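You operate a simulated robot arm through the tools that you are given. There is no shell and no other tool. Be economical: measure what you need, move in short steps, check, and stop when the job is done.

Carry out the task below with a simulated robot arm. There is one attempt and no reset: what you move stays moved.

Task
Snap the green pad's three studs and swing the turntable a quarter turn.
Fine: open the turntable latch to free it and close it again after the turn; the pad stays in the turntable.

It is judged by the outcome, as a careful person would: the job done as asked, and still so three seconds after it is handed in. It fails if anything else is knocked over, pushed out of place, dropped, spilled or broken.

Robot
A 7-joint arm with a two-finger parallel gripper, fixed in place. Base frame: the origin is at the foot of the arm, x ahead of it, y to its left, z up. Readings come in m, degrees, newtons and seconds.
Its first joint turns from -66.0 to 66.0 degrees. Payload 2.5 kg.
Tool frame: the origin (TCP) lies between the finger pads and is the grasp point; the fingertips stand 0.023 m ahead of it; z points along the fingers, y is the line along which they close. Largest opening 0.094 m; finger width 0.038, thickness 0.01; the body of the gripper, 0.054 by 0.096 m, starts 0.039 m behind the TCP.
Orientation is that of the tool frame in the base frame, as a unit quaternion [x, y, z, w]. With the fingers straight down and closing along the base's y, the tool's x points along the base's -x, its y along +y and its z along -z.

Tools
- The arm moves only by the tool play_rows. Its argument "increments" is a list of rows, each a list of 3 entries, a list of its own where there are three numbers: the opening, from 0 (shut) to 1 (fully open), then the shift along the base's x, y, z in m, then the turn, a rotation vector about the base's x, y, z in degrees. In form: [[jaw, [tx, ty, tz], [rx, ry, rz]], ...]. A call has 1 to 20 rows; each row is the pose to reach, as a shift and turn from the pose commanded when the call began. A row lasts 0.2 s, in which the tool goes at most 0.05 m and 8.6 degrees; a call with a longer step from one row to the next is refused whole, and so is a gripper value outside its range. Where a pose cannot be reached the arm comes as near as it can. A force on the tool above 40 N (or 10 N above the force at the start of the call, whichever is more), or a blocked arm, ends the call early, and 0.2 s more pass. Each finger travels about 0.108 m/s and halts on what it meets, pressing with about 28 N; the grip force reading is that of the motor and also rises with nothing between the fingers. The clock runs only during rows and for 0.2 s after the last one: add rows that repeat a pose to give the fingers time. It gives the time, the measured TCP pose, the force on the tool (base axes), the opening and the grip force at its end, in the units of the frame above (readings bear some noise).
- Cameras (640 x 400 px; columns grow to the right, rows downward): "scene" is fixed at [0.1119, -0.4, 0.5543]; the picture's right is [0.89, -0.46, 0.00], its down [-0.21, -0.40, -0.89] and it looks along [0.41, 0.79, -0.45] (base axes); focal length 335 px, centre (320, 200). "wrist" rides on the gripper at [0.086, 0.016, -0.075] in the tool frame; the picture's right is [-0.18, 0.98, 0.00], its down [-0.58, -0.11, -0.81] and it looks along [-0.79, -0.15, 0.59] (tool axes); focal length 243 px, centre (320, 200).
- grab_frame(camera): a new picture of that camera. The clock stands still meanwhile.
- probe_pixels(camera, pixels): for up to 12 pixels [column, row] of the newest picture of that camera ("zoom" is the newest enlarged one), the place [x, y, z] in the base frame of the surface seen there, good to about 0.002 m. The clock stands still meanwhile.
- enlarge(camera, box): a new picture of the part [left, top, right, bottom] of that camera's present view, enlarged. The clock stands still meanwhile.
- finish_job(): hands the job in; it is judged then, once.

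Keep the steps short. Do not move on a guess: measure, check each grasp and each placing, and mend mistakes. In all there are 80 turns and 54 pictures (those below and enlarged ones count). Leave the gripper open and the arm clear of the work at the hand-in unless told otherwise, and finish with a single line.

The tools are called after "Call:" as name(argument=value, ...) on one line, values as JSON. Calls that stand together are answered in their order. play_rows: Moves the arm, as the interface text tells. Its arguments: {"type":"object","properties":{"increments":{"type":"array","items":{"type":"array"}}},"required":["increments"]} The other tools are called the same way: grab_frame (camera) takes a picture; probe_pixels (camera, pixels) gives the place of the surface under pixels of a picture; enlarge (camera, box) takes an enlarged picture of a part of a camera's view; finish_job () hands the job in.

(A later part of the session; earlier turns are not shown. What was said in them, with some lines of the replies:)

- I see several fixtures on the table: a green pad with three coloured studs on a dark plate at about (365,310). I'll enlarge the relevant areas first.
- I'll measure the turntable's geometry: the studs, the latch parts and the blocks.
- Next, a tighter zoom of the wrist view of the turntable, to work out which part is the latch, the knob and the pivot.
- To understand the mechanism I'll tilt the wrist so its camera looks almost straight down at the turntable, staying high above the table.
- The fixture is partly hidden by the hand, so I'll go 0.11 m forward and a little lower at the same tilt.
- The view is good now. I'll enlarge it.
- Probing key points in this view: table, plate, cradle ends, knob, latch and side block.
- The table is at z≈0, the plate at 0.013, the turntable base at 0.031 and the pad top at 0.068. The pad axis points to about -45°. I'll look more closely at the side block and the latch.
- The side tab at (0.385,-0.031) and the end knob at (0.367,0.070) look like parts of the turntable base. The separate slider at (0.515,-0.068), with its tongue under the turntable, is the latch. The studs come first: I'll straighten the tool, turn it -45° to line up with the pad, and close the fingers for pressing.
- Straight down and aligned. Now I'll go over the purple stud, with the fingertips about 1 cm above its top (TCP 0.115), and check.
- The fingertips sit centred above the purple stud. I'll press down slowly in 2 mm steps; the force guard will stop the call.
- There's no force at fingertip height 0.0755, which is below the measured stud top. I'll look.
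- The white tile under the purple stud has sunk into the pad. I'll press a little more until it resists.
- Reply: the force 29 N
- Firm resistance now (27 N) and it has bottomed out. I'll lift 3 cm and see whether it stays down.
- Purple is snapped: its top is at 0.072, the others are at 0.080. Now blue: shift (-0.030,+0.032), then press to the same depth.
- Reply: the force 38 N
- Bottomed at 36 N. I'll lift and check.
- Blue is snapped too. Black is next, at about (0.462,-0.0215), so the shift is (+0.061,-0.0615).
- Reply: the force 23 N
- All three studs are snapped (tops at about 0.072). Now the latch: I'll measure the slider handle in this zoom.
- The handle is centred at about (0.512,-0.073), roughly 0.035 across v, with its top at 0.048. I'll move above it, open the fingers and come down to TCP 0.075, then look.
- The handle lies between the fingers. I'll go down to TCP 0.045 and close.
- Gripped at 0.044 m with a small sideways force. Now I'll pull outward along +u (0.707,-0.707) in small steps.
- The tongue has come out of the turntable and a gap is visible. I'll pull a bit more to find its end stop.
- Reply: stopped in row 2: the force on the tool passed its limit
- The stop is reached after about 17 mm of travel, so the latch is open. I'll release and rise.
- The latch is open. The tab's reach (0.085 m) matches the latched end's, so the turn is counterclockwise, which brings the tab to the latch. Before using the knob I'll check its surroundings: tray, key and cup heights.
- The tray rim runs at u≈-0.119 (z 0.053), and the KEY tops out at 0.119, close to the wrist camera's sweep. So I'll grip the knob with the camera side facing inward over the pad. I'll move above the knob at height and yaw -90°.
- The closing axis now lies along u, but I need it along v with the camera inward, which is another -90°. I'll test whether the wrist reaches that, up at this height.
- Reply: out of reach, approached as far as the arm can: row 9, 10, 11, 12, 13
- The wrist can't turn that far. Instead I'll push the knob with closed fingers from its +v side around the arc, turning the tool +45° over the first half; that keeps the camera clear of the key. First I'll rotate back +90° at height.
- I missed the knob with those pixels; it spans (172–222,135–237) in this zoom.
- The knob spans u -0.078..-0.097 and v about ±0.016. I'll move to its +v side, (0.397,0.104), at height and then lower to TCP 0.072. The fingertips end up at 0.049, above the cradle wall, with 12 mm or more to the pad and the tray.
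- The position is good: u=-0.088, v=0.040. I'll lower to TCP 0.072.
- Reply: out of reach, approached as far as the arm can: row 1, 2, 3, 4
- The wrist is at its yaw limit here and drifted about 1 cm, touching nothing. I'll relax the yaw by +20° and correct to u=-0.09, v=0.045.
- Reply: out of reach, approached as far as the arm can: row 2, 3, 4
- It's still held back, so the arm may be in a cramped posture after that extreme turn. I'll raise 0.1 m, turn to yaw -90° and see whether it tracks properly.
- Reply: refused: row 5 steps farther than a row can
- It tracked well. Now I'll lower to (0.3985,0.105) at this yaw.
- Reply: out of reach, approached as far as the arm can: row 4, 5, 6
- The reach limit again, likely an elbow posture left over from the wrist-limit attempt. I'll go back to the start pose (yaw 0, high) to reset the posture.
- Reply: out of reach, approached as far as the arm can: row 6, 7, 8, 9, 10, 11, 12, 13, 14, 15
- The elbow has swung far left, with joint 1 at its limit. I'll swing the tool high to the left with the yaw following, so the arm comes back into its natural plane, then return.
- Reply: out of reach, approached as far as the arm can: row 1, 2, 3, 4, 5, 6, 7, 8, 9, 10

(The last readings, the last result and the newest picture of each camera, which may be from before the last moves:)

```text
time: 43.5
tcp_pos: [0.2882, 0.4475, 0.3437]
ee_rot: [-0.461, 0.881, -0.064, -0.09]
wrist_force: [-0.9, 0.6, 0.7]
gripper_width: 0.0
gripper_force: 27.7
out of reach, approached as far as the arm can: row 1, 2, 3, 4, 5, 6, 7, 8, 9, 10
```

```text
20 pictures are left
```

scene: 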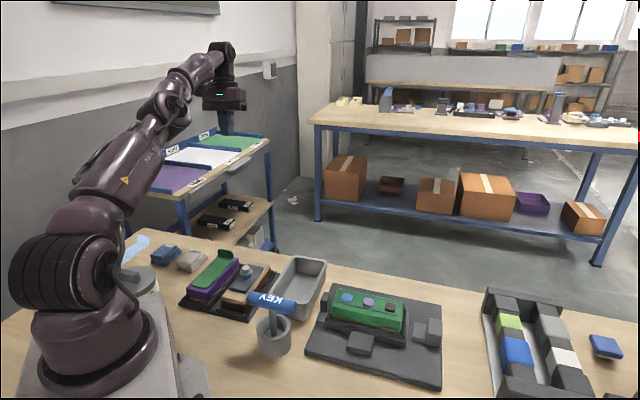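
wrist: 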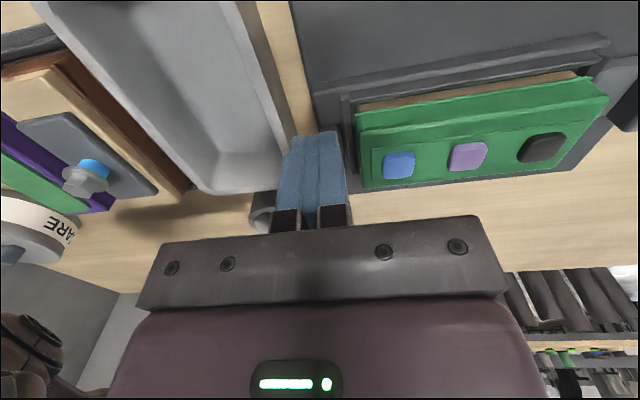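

The arm is nearly in its natural plane. The tool is tilted 12°, so I'll fix that while moving back to the right, then the yaw in a second move.

Call:
play_rows(increments=[[0, [0.01, -0.045, 0], [5.6, -2.9, 0]], [0, [0.02, -0.09, 0], [11.3, -5.8, 0]], [0, [0.035, -0.135, 0], [11.3, -5.8, 0]], [0, [0.05, -0.18, 0], [11.3, -5.8, 0]], [0, [0.07, -0.22, 0], [11.3, -5.8, 0]], [0, [0.07, -0.22, 0], [11.3, -5.8, 0]]])

Call:
play_rows(increments=[[0, [0.01, -0.03, 0], [0, 0, -8]], [0, [0.02, -0.06, 0], [0, 0, -16]], [0, [0.03, -0.09, 0], [0, 0, -24]], [0, [0.04, -0.12, 0], [0, 0, -32]], [0, [0.05, -0.15, 0], [0, 0, -40]], [0, [0.05, -0.18, 0], [0, 0, -48]], [0, [0.05, -0.2, 0], [0, 0, -55]], [0, [0.05, -0.2, 0], [0, 0, -55]]])

Call:
grab_frame(camera="scene")

```text
time: 44.9
tcp_pos: [0.3568, 0.2253, 0.3461]
ee_rot: [-0.466, 0.885, 0.003, 0.0]
wrist_force: [-0.1, -0.1, -0.3]
gripper_width: 0.0001
gripper_force: 28.4
```

```text
time: 46.7
tcp_pos: [0.406, 0.026, 0.3454]
ee_rot: [-0.004, 1.0, 0.003, 0.0]
wrist_force: [0.0, 0.4, -0.4]
gripper_width: 0.0
gripper_force: 28.0
```

```text
19 pictures are left
```

scene: 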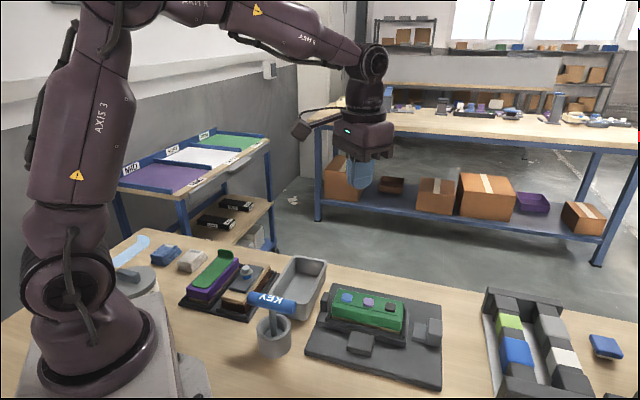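

The posture is back to normal. Now I'll yaw -90° while moving above the start of the push, (0.3985,0.105), at z≈0.2.

Call:
play_rows(increments=[[0, [0, 0.01, -0.02], [0, 0, -8]], [0, [0, 0.02, -0.04], [0, 0, -16]], [0, [0, 0.03, -0.06], [0, 0, -24]], [0, [0, 0.04, -0.08], [0, 0, -32]], [0, [0, 0.05, -0.1], [0, 0, -40]], [0, [-0.003, 0.06, -0.12], [0, 0, -48]], [0, [-0.0075, 0.07, -0.14], [0, 0, -56]], [0, [-0.0075, 0.079, -0.145], [0, 0, -64]], [0, [-0.0075, 0.079, -0.145], [0, 0, -72]], [0, [-0.0075, 0.079, -0.145], [0, 0, -80]], [0, [-0.0075, 0.079, -0.145], [0, 0, -88]], [0, [-0.0075, 0.079, -0.145], [0, 0, -90]], [0, [-0.0075, 0.079, -0.145], [0, 0, -90]]])

Call:
play_rows(increments=[[0, [0, 0, -0.04], [0, 0, 0]], [0, [0, 0, -0.08], [0, 0, 0]], [0, [0, 0, -0.11], [0, 0, 0]], [0, [0, 0, -0.127], [0, 0, 0]], [0, [0, 0, -0.127], [0, 0, 0]]])

```text
time: 49.5
tcp_pos: [0.3978, 0.1063, 0.2018]
ee_rot: [0.705, 0.709, 0.003, 0.002]
wrist_force: [-0.2, -0.7, 0.2]
gripper_width: 0.0002
gripper_force: 28.0
```

```text
time: 50.7
tcp_pos: [0.3986, 0.1073, 0.0751]
ee_rot: [0.704, 0.71, 0.002, 0.002]
wrist_force: [-0.5, -0.3, 0.3]
gripper_width: 0.0001
gripper_force: 28.4
```

It tracks exactly now. A quick check of the finger beside the knob.

Call:
enlarge(camera="scene", box=[290, 240, 410, 340])

```text
4.00 times, centred on (350, 290) of scene
```

zoom: 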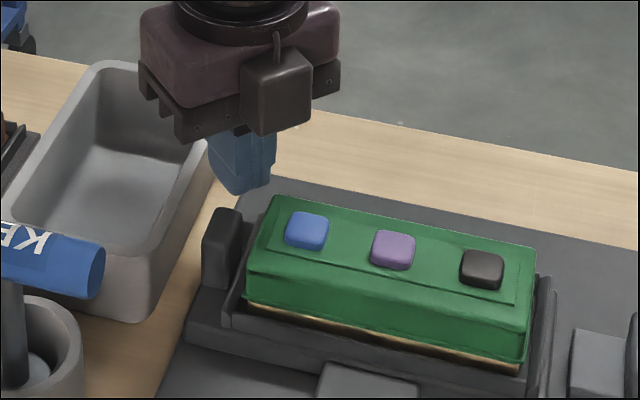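

Pushing this way would bring the gripper body within a few mm of the KEY. There's a cleaner way: the cradle is only about 0.068 m across v, so I can straddle it at its centre from above with the fingers outside both walls and simply yaw the tool +90°. I'll lift and move over the centre (0.4313,0.0107) at yaw -45° with the fingers open.

Call:
play_rows(increments=[[0, [0, 0, 0.05], [0, 0, 0]], [0, [0, 0, 0.1], [0, 0, 0]], [0.3, [0.008, -0.024, 0.12], [0, 0, 8]], [0.7, [0.016, -0.048, 0.12], [0, 0, 16]], [1, [0.024, -0.072, 0.12], [0, 0, 24]], [1, [0.0327, -0.0966, 0.12], [0, 0, 32]], [1, [0.0327, -0.0966, 0.12], [0, 0, 40]], [1, [0.0327, -0.0966, 0.12], [0, 0, 45]], [1, [0.0327, -0.0966, 0.12], [0, 0, 45]]])

Call:
play_rows(increments=[[1, [0, 0, -0.04], [0, 0, 0]], [1, [0, 0, -0.08], [0, 0, 0]], [1, [0, 0, -0.095], [0, 0, 0]], [1, [0, 0, -0.095], [0, 0, 0]]])

Call:
grab_frame(camera="wrist")

Call:
enlarge(camera="scene", box=[300, 260, 440, 370])

```text
time: 52.7
tcp_pos: [0.4296, 0.0094, 0.1952]
ee_rot: [0.377, 0.926, 0.002, 0.001]
wrist_force: [1.3, 0.7, 0.1]
gripper_width: 0.0942
gripper_force: 0.1
```

```text
time: 53.7
tcp_pos: [0.4301, 0.009, 0.1006]
ee_rot: [0.378, 0.926, 0.003, 0.001]
wrist_force: [0.3, -1.3, 0.0]
gripper_width: 0.094
gripper_force: 0.0
```

```text
17 pictures are left
```

wrist: 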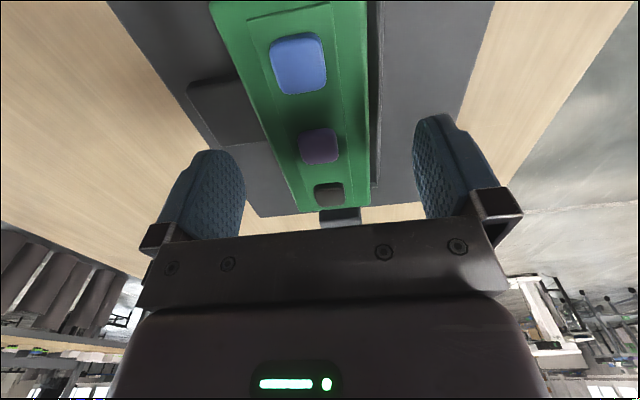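

```text
3.64 times, centred on (370, 315) of scene
```

zoom: 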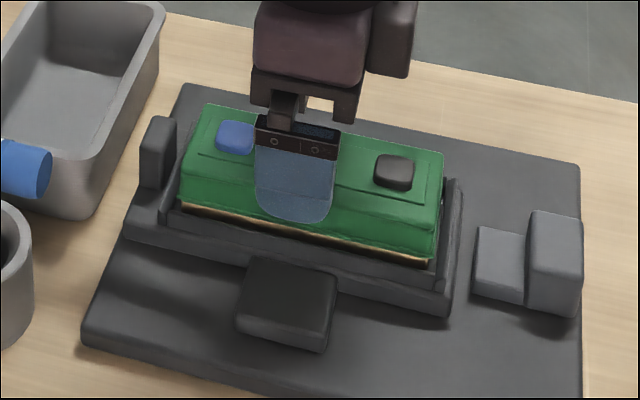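

The cradle is centred between the open fingers. I'll lower to TCP 0.058 (tips 0.035, above the base at 0.031 and beside the walls) and close gently.

Call:
play_rows(increments=[[1, [0.001, 0.0015, -0.015], [0, 0, 0]], [1, [0.001, 0.0015, -0.03], [0, 0, 0]], [1, [0.001, 0.0015, -0.0425], [0, 0, 0]], [1, [0.001, 0.0015, -0.0425], [0, 0, 0]], [0.85, [0.001, 0.0015, -0.0425], [0, 0, 0]], [0.75, [0.001, 0.0015, -0.0425], [0, 0, 0]], [0.7, [0.001, 0.0015, -0.0425], [0, 0, 0]], [0.7, [0.001, 0.0015, -0.0425], [0, 0, 0]]])

Call:
enlarge(camera="scene", box=[300, 260, 440, 370])

```text
time: 55.5
tcp_pos: [0.4297, 0.0097, 0.0568]
ee_rot: [0.379, 0.925, 0.0, 0.0]
wrist_force: [-15.8, -17.9, 6.3]
gripper_width: 0.0747
gripper_force: 45.0
```

```text
3.64 times, centred on (370, 315) of scene
```

zoom: 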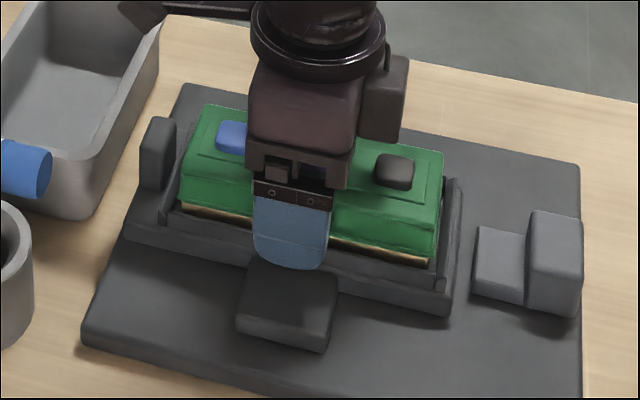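

The fingers hold the cradle walls at 0.0747, with a -v side force meaning I'm about 2 mm off centre. I'll shift -v by 2 mm and turn the first 8°.

Call:
play_rows(increments=[[0.7, [-0.0014, -0.0014, 0], [0, 0, 0]], [0.7, [-0.0014, -0.0014, 0], [0, 0, 0]], [0.7, [-0.0014, -0.0014, 0], [0, 0, 4]], [0.7, [-0.0014, -0.0014, 0], [0, 0, 8]], [0.7, [-0.0014, -0.0014, 0], [0, 0, 8]]])

Call:
enlarge(camera="scene", box=[300, 260, 440, 370])

```text
time: 56.7
tcp_pos: [0.4281, 0.0091, 0.0578]
ee_rot: [0.313, 0.95, 0.001, 0.0]
wrist_force: [-24.7, -12.8, 11.4]
gripper_width: 0.0747
gripper_force: 45.3
```

```text
3.64 times, centred on (370, 315) of scene
```

zoom: 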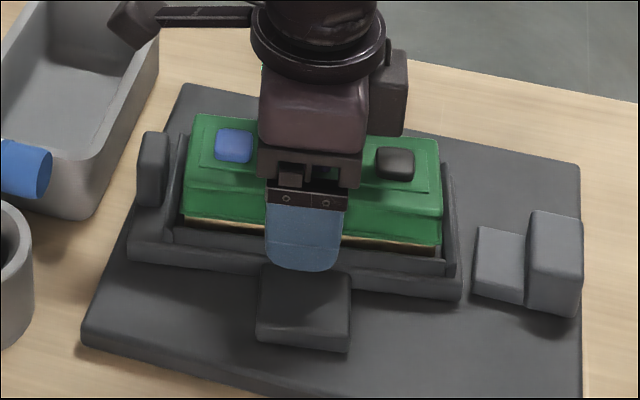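

It turns well. There's still a 25 N side force, so I'll shift another 2 mm toward -v and read again before continuing.

Call:
play_rows(increments=[[0.75, [-0.0006, -0.0008, 0], [0, 0, 0]], [0.7, [-0.0013, -0.0017, 0], [0, 0, 0]], [0.7, [-0.0013, -0.0017, 0], [0, 0, 0]]])

```text
time: 57.5
tcp_pos: [0.4287, 0.0093, 0.0567]
ee_rot: [0.313, 0.95, 0.003, 0.0]
wrist_force: [-6.7, -6.7, 0.9]
gripper_width: 0.0748
gripper_force: 44.9
```

The force is down to 9 N, so it's well centred. I'll turn another 40°.

Call:
play_rows(increments=[[0.7, [0, 0, 0], [0, 0, 5]], [0.7, [0, 0, 0], [0, 0, 10]], [0.7, [0, 0, 0], [0, 0, 15]], [0.7, [0, 0, 0], [0, 0, 20]], [0.7, [0, 0, 0], [0, 0, 25]], [0.7, [0, 0, 0], [0, 0, 30]], [0.7, [0, 0, 0], [0, 0, 35]], [0.7, [0, 0, 0], [0, 0, 40]], [0.7, [0, 0, 0], [0, 0, 40]]])

```text
time: 59.5
tcp_pos: [0.4282, 0.0078, 0.0563]
ee_rot: [-0.031, 1.0, 0.002, -0.002]
wrist_force: [-20.1, -14.0, 11.5]
gripper_width: 0.0749
gripper_force: 45.0
```

About 48° turned. Next, 34° more with a small relieving shift.

Call:
play_rows(increments=[[0.7, [-0.0015, -0.001, 0], [0, 0, 0]], [0.7, [-0.0015, -0.001, 0], [0, 0, 5]], [0.7, [-0.0015, -0.001, 0], [0, 0, 10]], [0.7, [-0.0015, -0.001, 0], [0, 0, 15]], [0.7, [-0.0015, -0.001, 0], [0, 0, 20]], [0.7, [-0.0015, -0.001, 0], [0, 0, 25]], [0.7, [-0.0015, -0.001, 0], [0, 0, 30]], [0.7, [-0.0015, -0.001, 0], [0, 0, 34]], [0.7, [-0.0015, -0.001, 0], [0, 0, 34]]])

Call:
enlarge(camera="scene", box=[300, 260, 440, 370])

```text
time: 61.3
tcp_pos: [0.4278, 0.005, 0.0571]
ee_rot: [-0.317, 0.948, 0.0, 0.002]
wrist_force: [3.6, -0.7, -3.5]
gripper_width: 0.0748
gripper_force: 44.8
stopped in row 9: the force on the tool passed its limit (the readings are from after the stop); the commanded pose is now the measured one
```

```text
3.64 times, centred on (370, 315) of scene
```

zoom: 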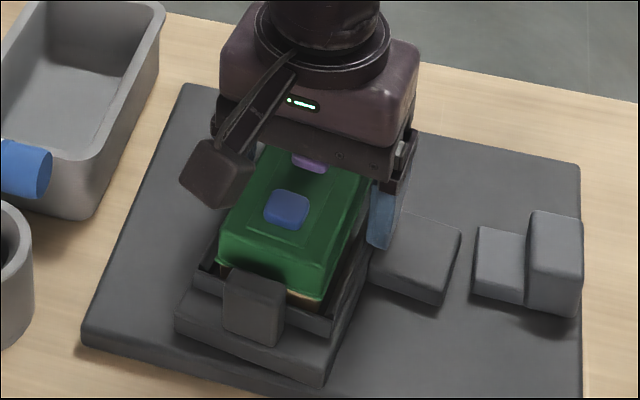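

About 82° turned and the tab is almost facing the latch. The last 8°, slowly.

Call:
play_rows(increments=[[0.7, [0, 0, 0], [0, 0, 2]], [0.7, [0, 0, 0], [0, 0, 4]], [0.7, [0, 0, 0], [0, 0, 6]], [0.7, [0, 0, 0], [0, 0, 8]], [0.7, [0, 0, 0], [0, 0, 8]]])

Call:
enlarge(camera="scene", box=[300, 260, 440, 370])

```text
time: 62.5
tcp_pos: [0.4286, 0.0043, 0.0573]
ee_rot: [-0.382, 0.924, -0.001, 0.002]
wrist_force: [2.2, -4.1, -2.4]
gripper_width: 0.0747
gripper_force: 45.0
```

```text
3.64 times, centred on (370, 315) of scene
```

zoom: 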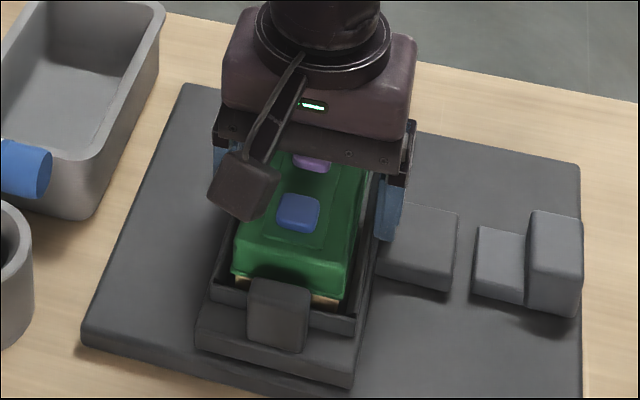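

The tool yaw is exactly +45° and the tab faces the latch squarely. I'll release, rise and measure the alignment.

Call:
play_rows(increments=[[0.8, [0, 0, 0], [0, 0, 0]], [0.9, [0, 0, 0], [0, 0, 0]], [1, [0, 0, 0], [0, 0, 0]], [1, [0, 0, 0.03], [0, 0, 0]], [1, [0, 0, 0.07], [0, 0, 0]], [1, [0, 0, 0.11], [0, 0, 0]], [1, [0, 0.03, 0.15], [0, 0, 0]], [1, [0, 0.06, 0.17], [0, 0, 0]], [1, [0, 0.06, 0.17], [0, 0, 0]]])

Call:
enlarge(camera="scene", box=[300, 260, 440, 370])

Call:
probe_pixels(camera="zoom", pixels=[[400, 210], [455, 215], [385, 275], [445, 285], [480, 240], [475, 290], [550, 225], [200, 340], [345, 375], [240, 260], [345, 290], [300, 210]])

```text
time: 64.5
tcp_pos: [0.4293, 0.0665, 0.2266]
ee_rot: [-0.383, 0.924, -0.002, 0.002]
wrist_force: [-0.9, 0.9, -0.5]
gripper_width: 0.0942
gripper_force: 0.1
```

```text
3.64 times, centred on (370, 315) of scene
```

zoom: 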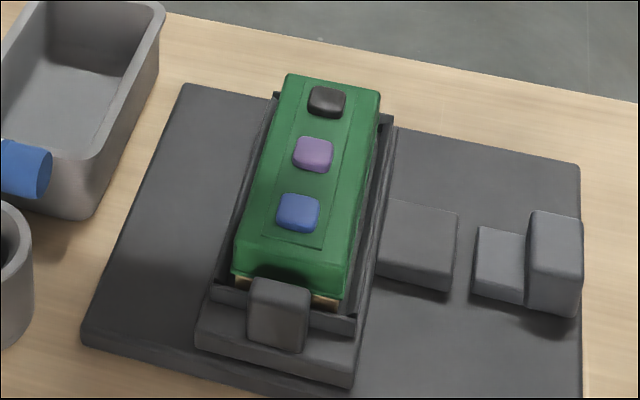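

```text
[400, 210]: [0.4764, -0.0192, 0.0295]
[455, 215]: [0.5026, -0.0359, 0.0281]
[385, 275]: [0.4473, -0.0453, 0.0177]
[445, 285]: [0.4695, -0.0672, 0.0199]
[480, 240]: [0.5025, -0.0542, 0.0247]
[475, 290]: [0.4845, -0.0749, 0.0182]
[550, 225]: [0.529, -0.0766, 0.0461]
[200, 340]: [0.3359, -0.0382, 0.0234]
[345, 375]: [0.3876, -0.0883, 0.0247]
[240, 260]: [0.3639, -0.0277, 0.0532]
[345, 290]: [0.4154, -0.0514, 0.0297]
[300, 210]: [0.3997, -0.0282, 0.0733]
```

Call:
probe_pixels(camera="zoom", pixels=[[298, 210], [313, 152], [327, 100], [287, 78], [378, 95], [235, 268], [345, 292], [275, 80], [205, 338], [390, 130], [355, 380]])

```text
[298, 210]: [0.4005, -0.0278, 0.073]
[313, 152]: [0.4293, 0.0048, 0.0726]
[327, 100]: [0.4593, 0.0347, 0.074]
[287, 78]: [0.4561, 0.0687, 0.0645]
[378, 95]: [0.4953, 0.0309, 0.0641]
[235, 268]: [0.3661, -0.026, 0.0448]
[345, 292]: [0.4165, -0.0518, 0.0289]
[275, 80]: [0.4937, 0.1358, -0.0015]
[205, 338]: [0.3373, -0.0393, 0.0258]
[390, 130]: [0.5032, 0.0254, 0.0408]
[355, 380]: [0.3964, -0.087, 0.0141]
```

The turn measures 90° within about 1°. Now to close the latch: I'll yaw back -90° while moving above the handle's open position (0.5235,-0.085).

Call:
play_rows(increments=[[1, [0.01, -0.015, 0], [0, 0, -8]], [1, [0.02, -0.03, 0], [0, 0, -16]], [1, [0.03, -0.045, 0], [0, 0, -24]], [1, [0.04, -0.06, 0], [0, 0, -32]], [1, [0.05, -0.075, 0], [0, 0, -40]], [1, [0.06, -0.09, 0], [0, 0, -48]], [0.85, [0.07, -0.105, 0], [0, 0, -56]], [0.75, [0.08, -0.12, 0], [0, 0, -64]], [0.75, [0.09, -0.135, 0], [0, 0, -72]], [0.75, [0.0942, -0.151, 0], [0, 0, -80]], [0.75, [0.0942, -0.151, -0.02], [0, 0, -88]], [0.75, [0.0942, -0.151, -0.05], [0, 0, -90]], [0.75, [0.0942, -0.151, -0.09], [0, 0, -90]], [0.75, [0.0942, -0.151, -0.13], [0, 0, -90]], [0.75, [0.0942, -0.151, -0.144], [0, 0, -90]], [0.75, [0.0942, -0.151, -0.144], [0, 0, -90]]])

Call:
grab_frame(camera="wrist")

Call:
enlarge(camera="scene", box=[330, 270, 470, 380])

```text
time: 67.9
tcp_pos: [0.5221, -0.0862, 0.0824]
ee_rot: [0.384, 0.924, 0.0, 0.001]
wrist_force: [0.8, 0.3, -0.1]
gripper_width: 0.0708
gripper_force: 0.0
```

```text
10 pictures are left
```

wrist: 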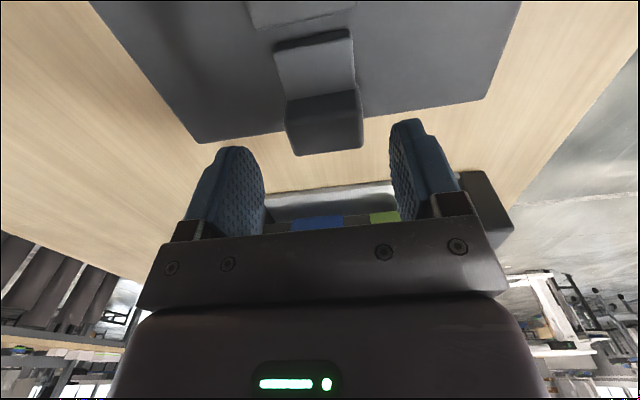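

```text
3.64 times, centred on (400, 325) of scene
```

zoom: 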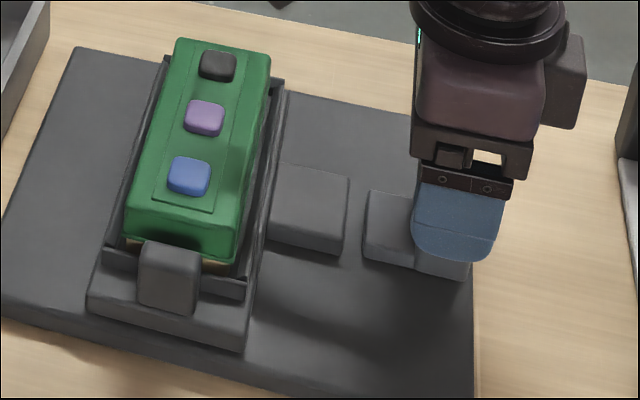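

The handle sits between the fingers. I'll lower and grip.

Call:
play_rows(increments=[[0.75, [0, 0, -0.012], [0, 0, 0]], [0.75, [0, 0, -0.025], [0, 0, 0]], [0.75, [0, 0, -0.0375], [0, 0, 0]], [0.75, [0, 0, -0.0375], [0, 0, 0]], [0.5, [0, 0, -0.0375], [0, 0, 0]], [0.3, [0, 0, -0.0375], [0, 0, 0]], [0.3, [0, 0, -0.0375], [0, 0, 0]]])

Call:
play_rows(increments=[[0.3, [-0.002, 0.002, 0], [0, 0, 0]], [0.3, [-0.004, 0.004, 0], [0, 0, 0]], [0.3, [-0.006, 0.006, 0], [0, 0, 0]], [0.3, [-0.008, 0.008, 0], [0, 0, 0]], [0.3, [-0.01, 0.01, 0], [0, 0, 0]], [0.3, [-0.012, 0.012, 0], [0, 0, 0]], [0.3, [-0.0135, 0.0135, 0], [0, 0, 0]]])

```text
time: 69.5
tcp_pos: [0.5227, -0.085, 0.0462]
ee_rot: [0.383, 0.924, 0.001, 0.002]
wrist_force: [8.9, 7.5, -5.9]
gripper_width: 0.044
gripper_force: 44.8
```

```text
time: 71.1
tcp_pos: [0.5096, -0.0725, 0.045]
ee_rot: [0.383, 0.924, 0.0, 0.004]
wrist_force: [28.7, 9.3, -18.2]
gripper_width: 0.0441
gripper_force: 45.3
```

The handle moved 18 mm inward and now meets a stop, level with its original closed position. I'll release, rise and check.

Call:
play_rows(increments=[[0.5, [0, 0, 0], [0, 0, 0]], [0.75, [0, 0, 0], [0, 0, 0]], [0.75, [0, 0, 0], [0, 0, 0]], [0.75, [0, 0, 0.03], [0, 0, 0]], [0.75, [0, 0, 0.07], [0, 0, 0]], [0.9, [0, 0.02, 0.11], [0, 0, 0]], [1, [0, 0.06, 0.15], [0, 0, 0]], [1, [0, 0.1, 0.18], [0, 0, 0]], [1, [0, 0.1, 0.18], [0, 0, 0]]])

Call:
enlarge(camera="scene", box=[320, 270, 460, 380])

Call:
grab_frame(camera="scene")

```text
refused: row 7 steps farther than a row can; nothing moved
```

```text
3.64 times, centred on (390, 325) of scene
```

zoom: 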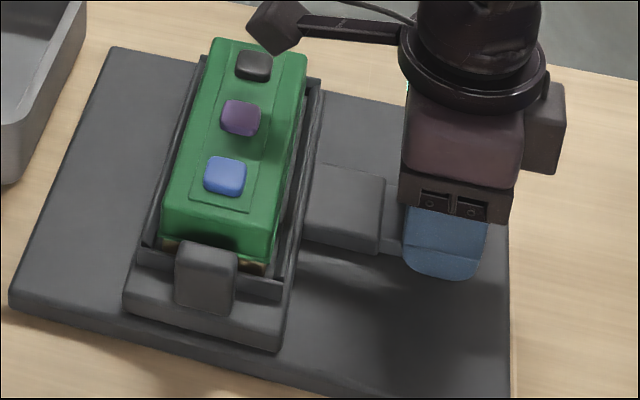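

```text
7 pictures are left
```

scene: 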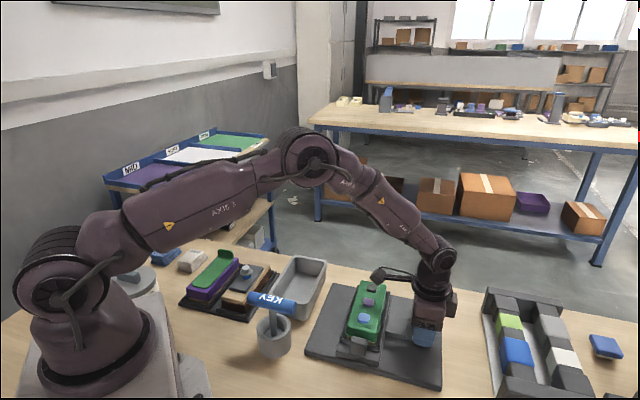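

That call was refused because one step was too long, and the tongue is seen entering the tab. I'll release and rise with shorter steps.

Call:
play_rows(increments=[[0.5, [0, 0, 0], [0, 0, 0]], [0.75, [0, 0, 0], [0, 0, 0]], [0.75, [0, 0, 0], [0, 0, 0]], [0.75, [0, 0, 0.03], [0, 0, 0]], [0.75, [0, 0, 0.07], [0, 0, 0]], [0.9, [0, 0.01, 0.11], [0, 0, 0]], [1, [0, 0.03, 0.15], [0, 0, 0]], [1, [0, 0.06, 0.18], [0, 0, 0]], [1, [0, 0.1, 0.2], [0, 0, 0]], [1, [0, 0.1, 0.2], [0, 0, 0]]])

Call:
enlarge(camera="scene", box=[320, 270, 460, 380])

Call:
probe_pixels(camera="zoom", pixels=[[225, 172], [240, 118], [254, 62], [390, 210], [432, 215], [425, 200], [450, 210], [330, 180], [375, 190], [365, 240]])

```text
time: 73.3
tcp_pos: [0.5102, 0.0292, 0.2461]
ee_rot: [0.384, 0.923, -0.001, 0.002]
wrist_force: [0.1, -0.1, -0.1]
gripper_width: 0.0938
gripper_force: 0.1
```

```text
3.64 times, centred on (390, 325) of scene
```

zoom: 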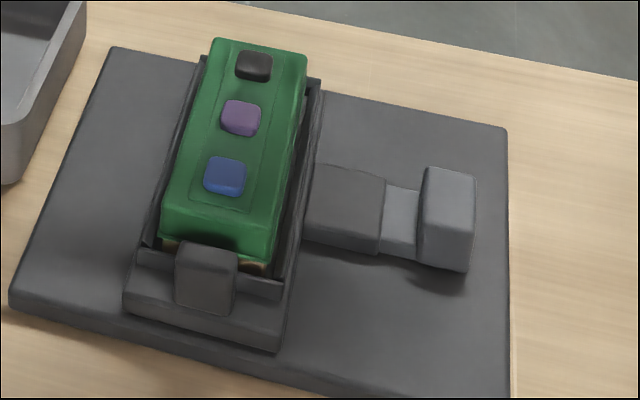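

```text
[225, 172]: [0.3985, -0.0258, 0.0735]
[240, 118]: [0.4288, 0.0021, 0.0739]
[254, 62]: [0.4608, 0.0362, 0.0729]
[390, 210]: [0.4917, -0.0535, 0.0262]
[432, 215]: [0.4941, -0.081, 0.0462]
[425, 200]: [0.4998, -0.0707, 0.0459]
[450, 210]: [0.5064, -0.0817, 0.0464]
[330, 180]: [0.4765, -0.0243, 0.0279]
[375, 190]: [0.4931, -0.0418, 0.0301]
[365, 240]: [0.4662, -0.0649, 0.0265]
```

The latch handle is back in its original closed position with the tongue in the tab. The stud line reads 45° (it was -45°), and all three studs are down at 0.073. The pad is seated, the gripper is open and clear, and nothing else has moved. Handing in.

Call:
finish_job()

```text
The job is handed in.
```

Job handed in: all three studs are snapped, the turntable is turned a quarter turn counterclockwise and latched again, and the pad is still in it.
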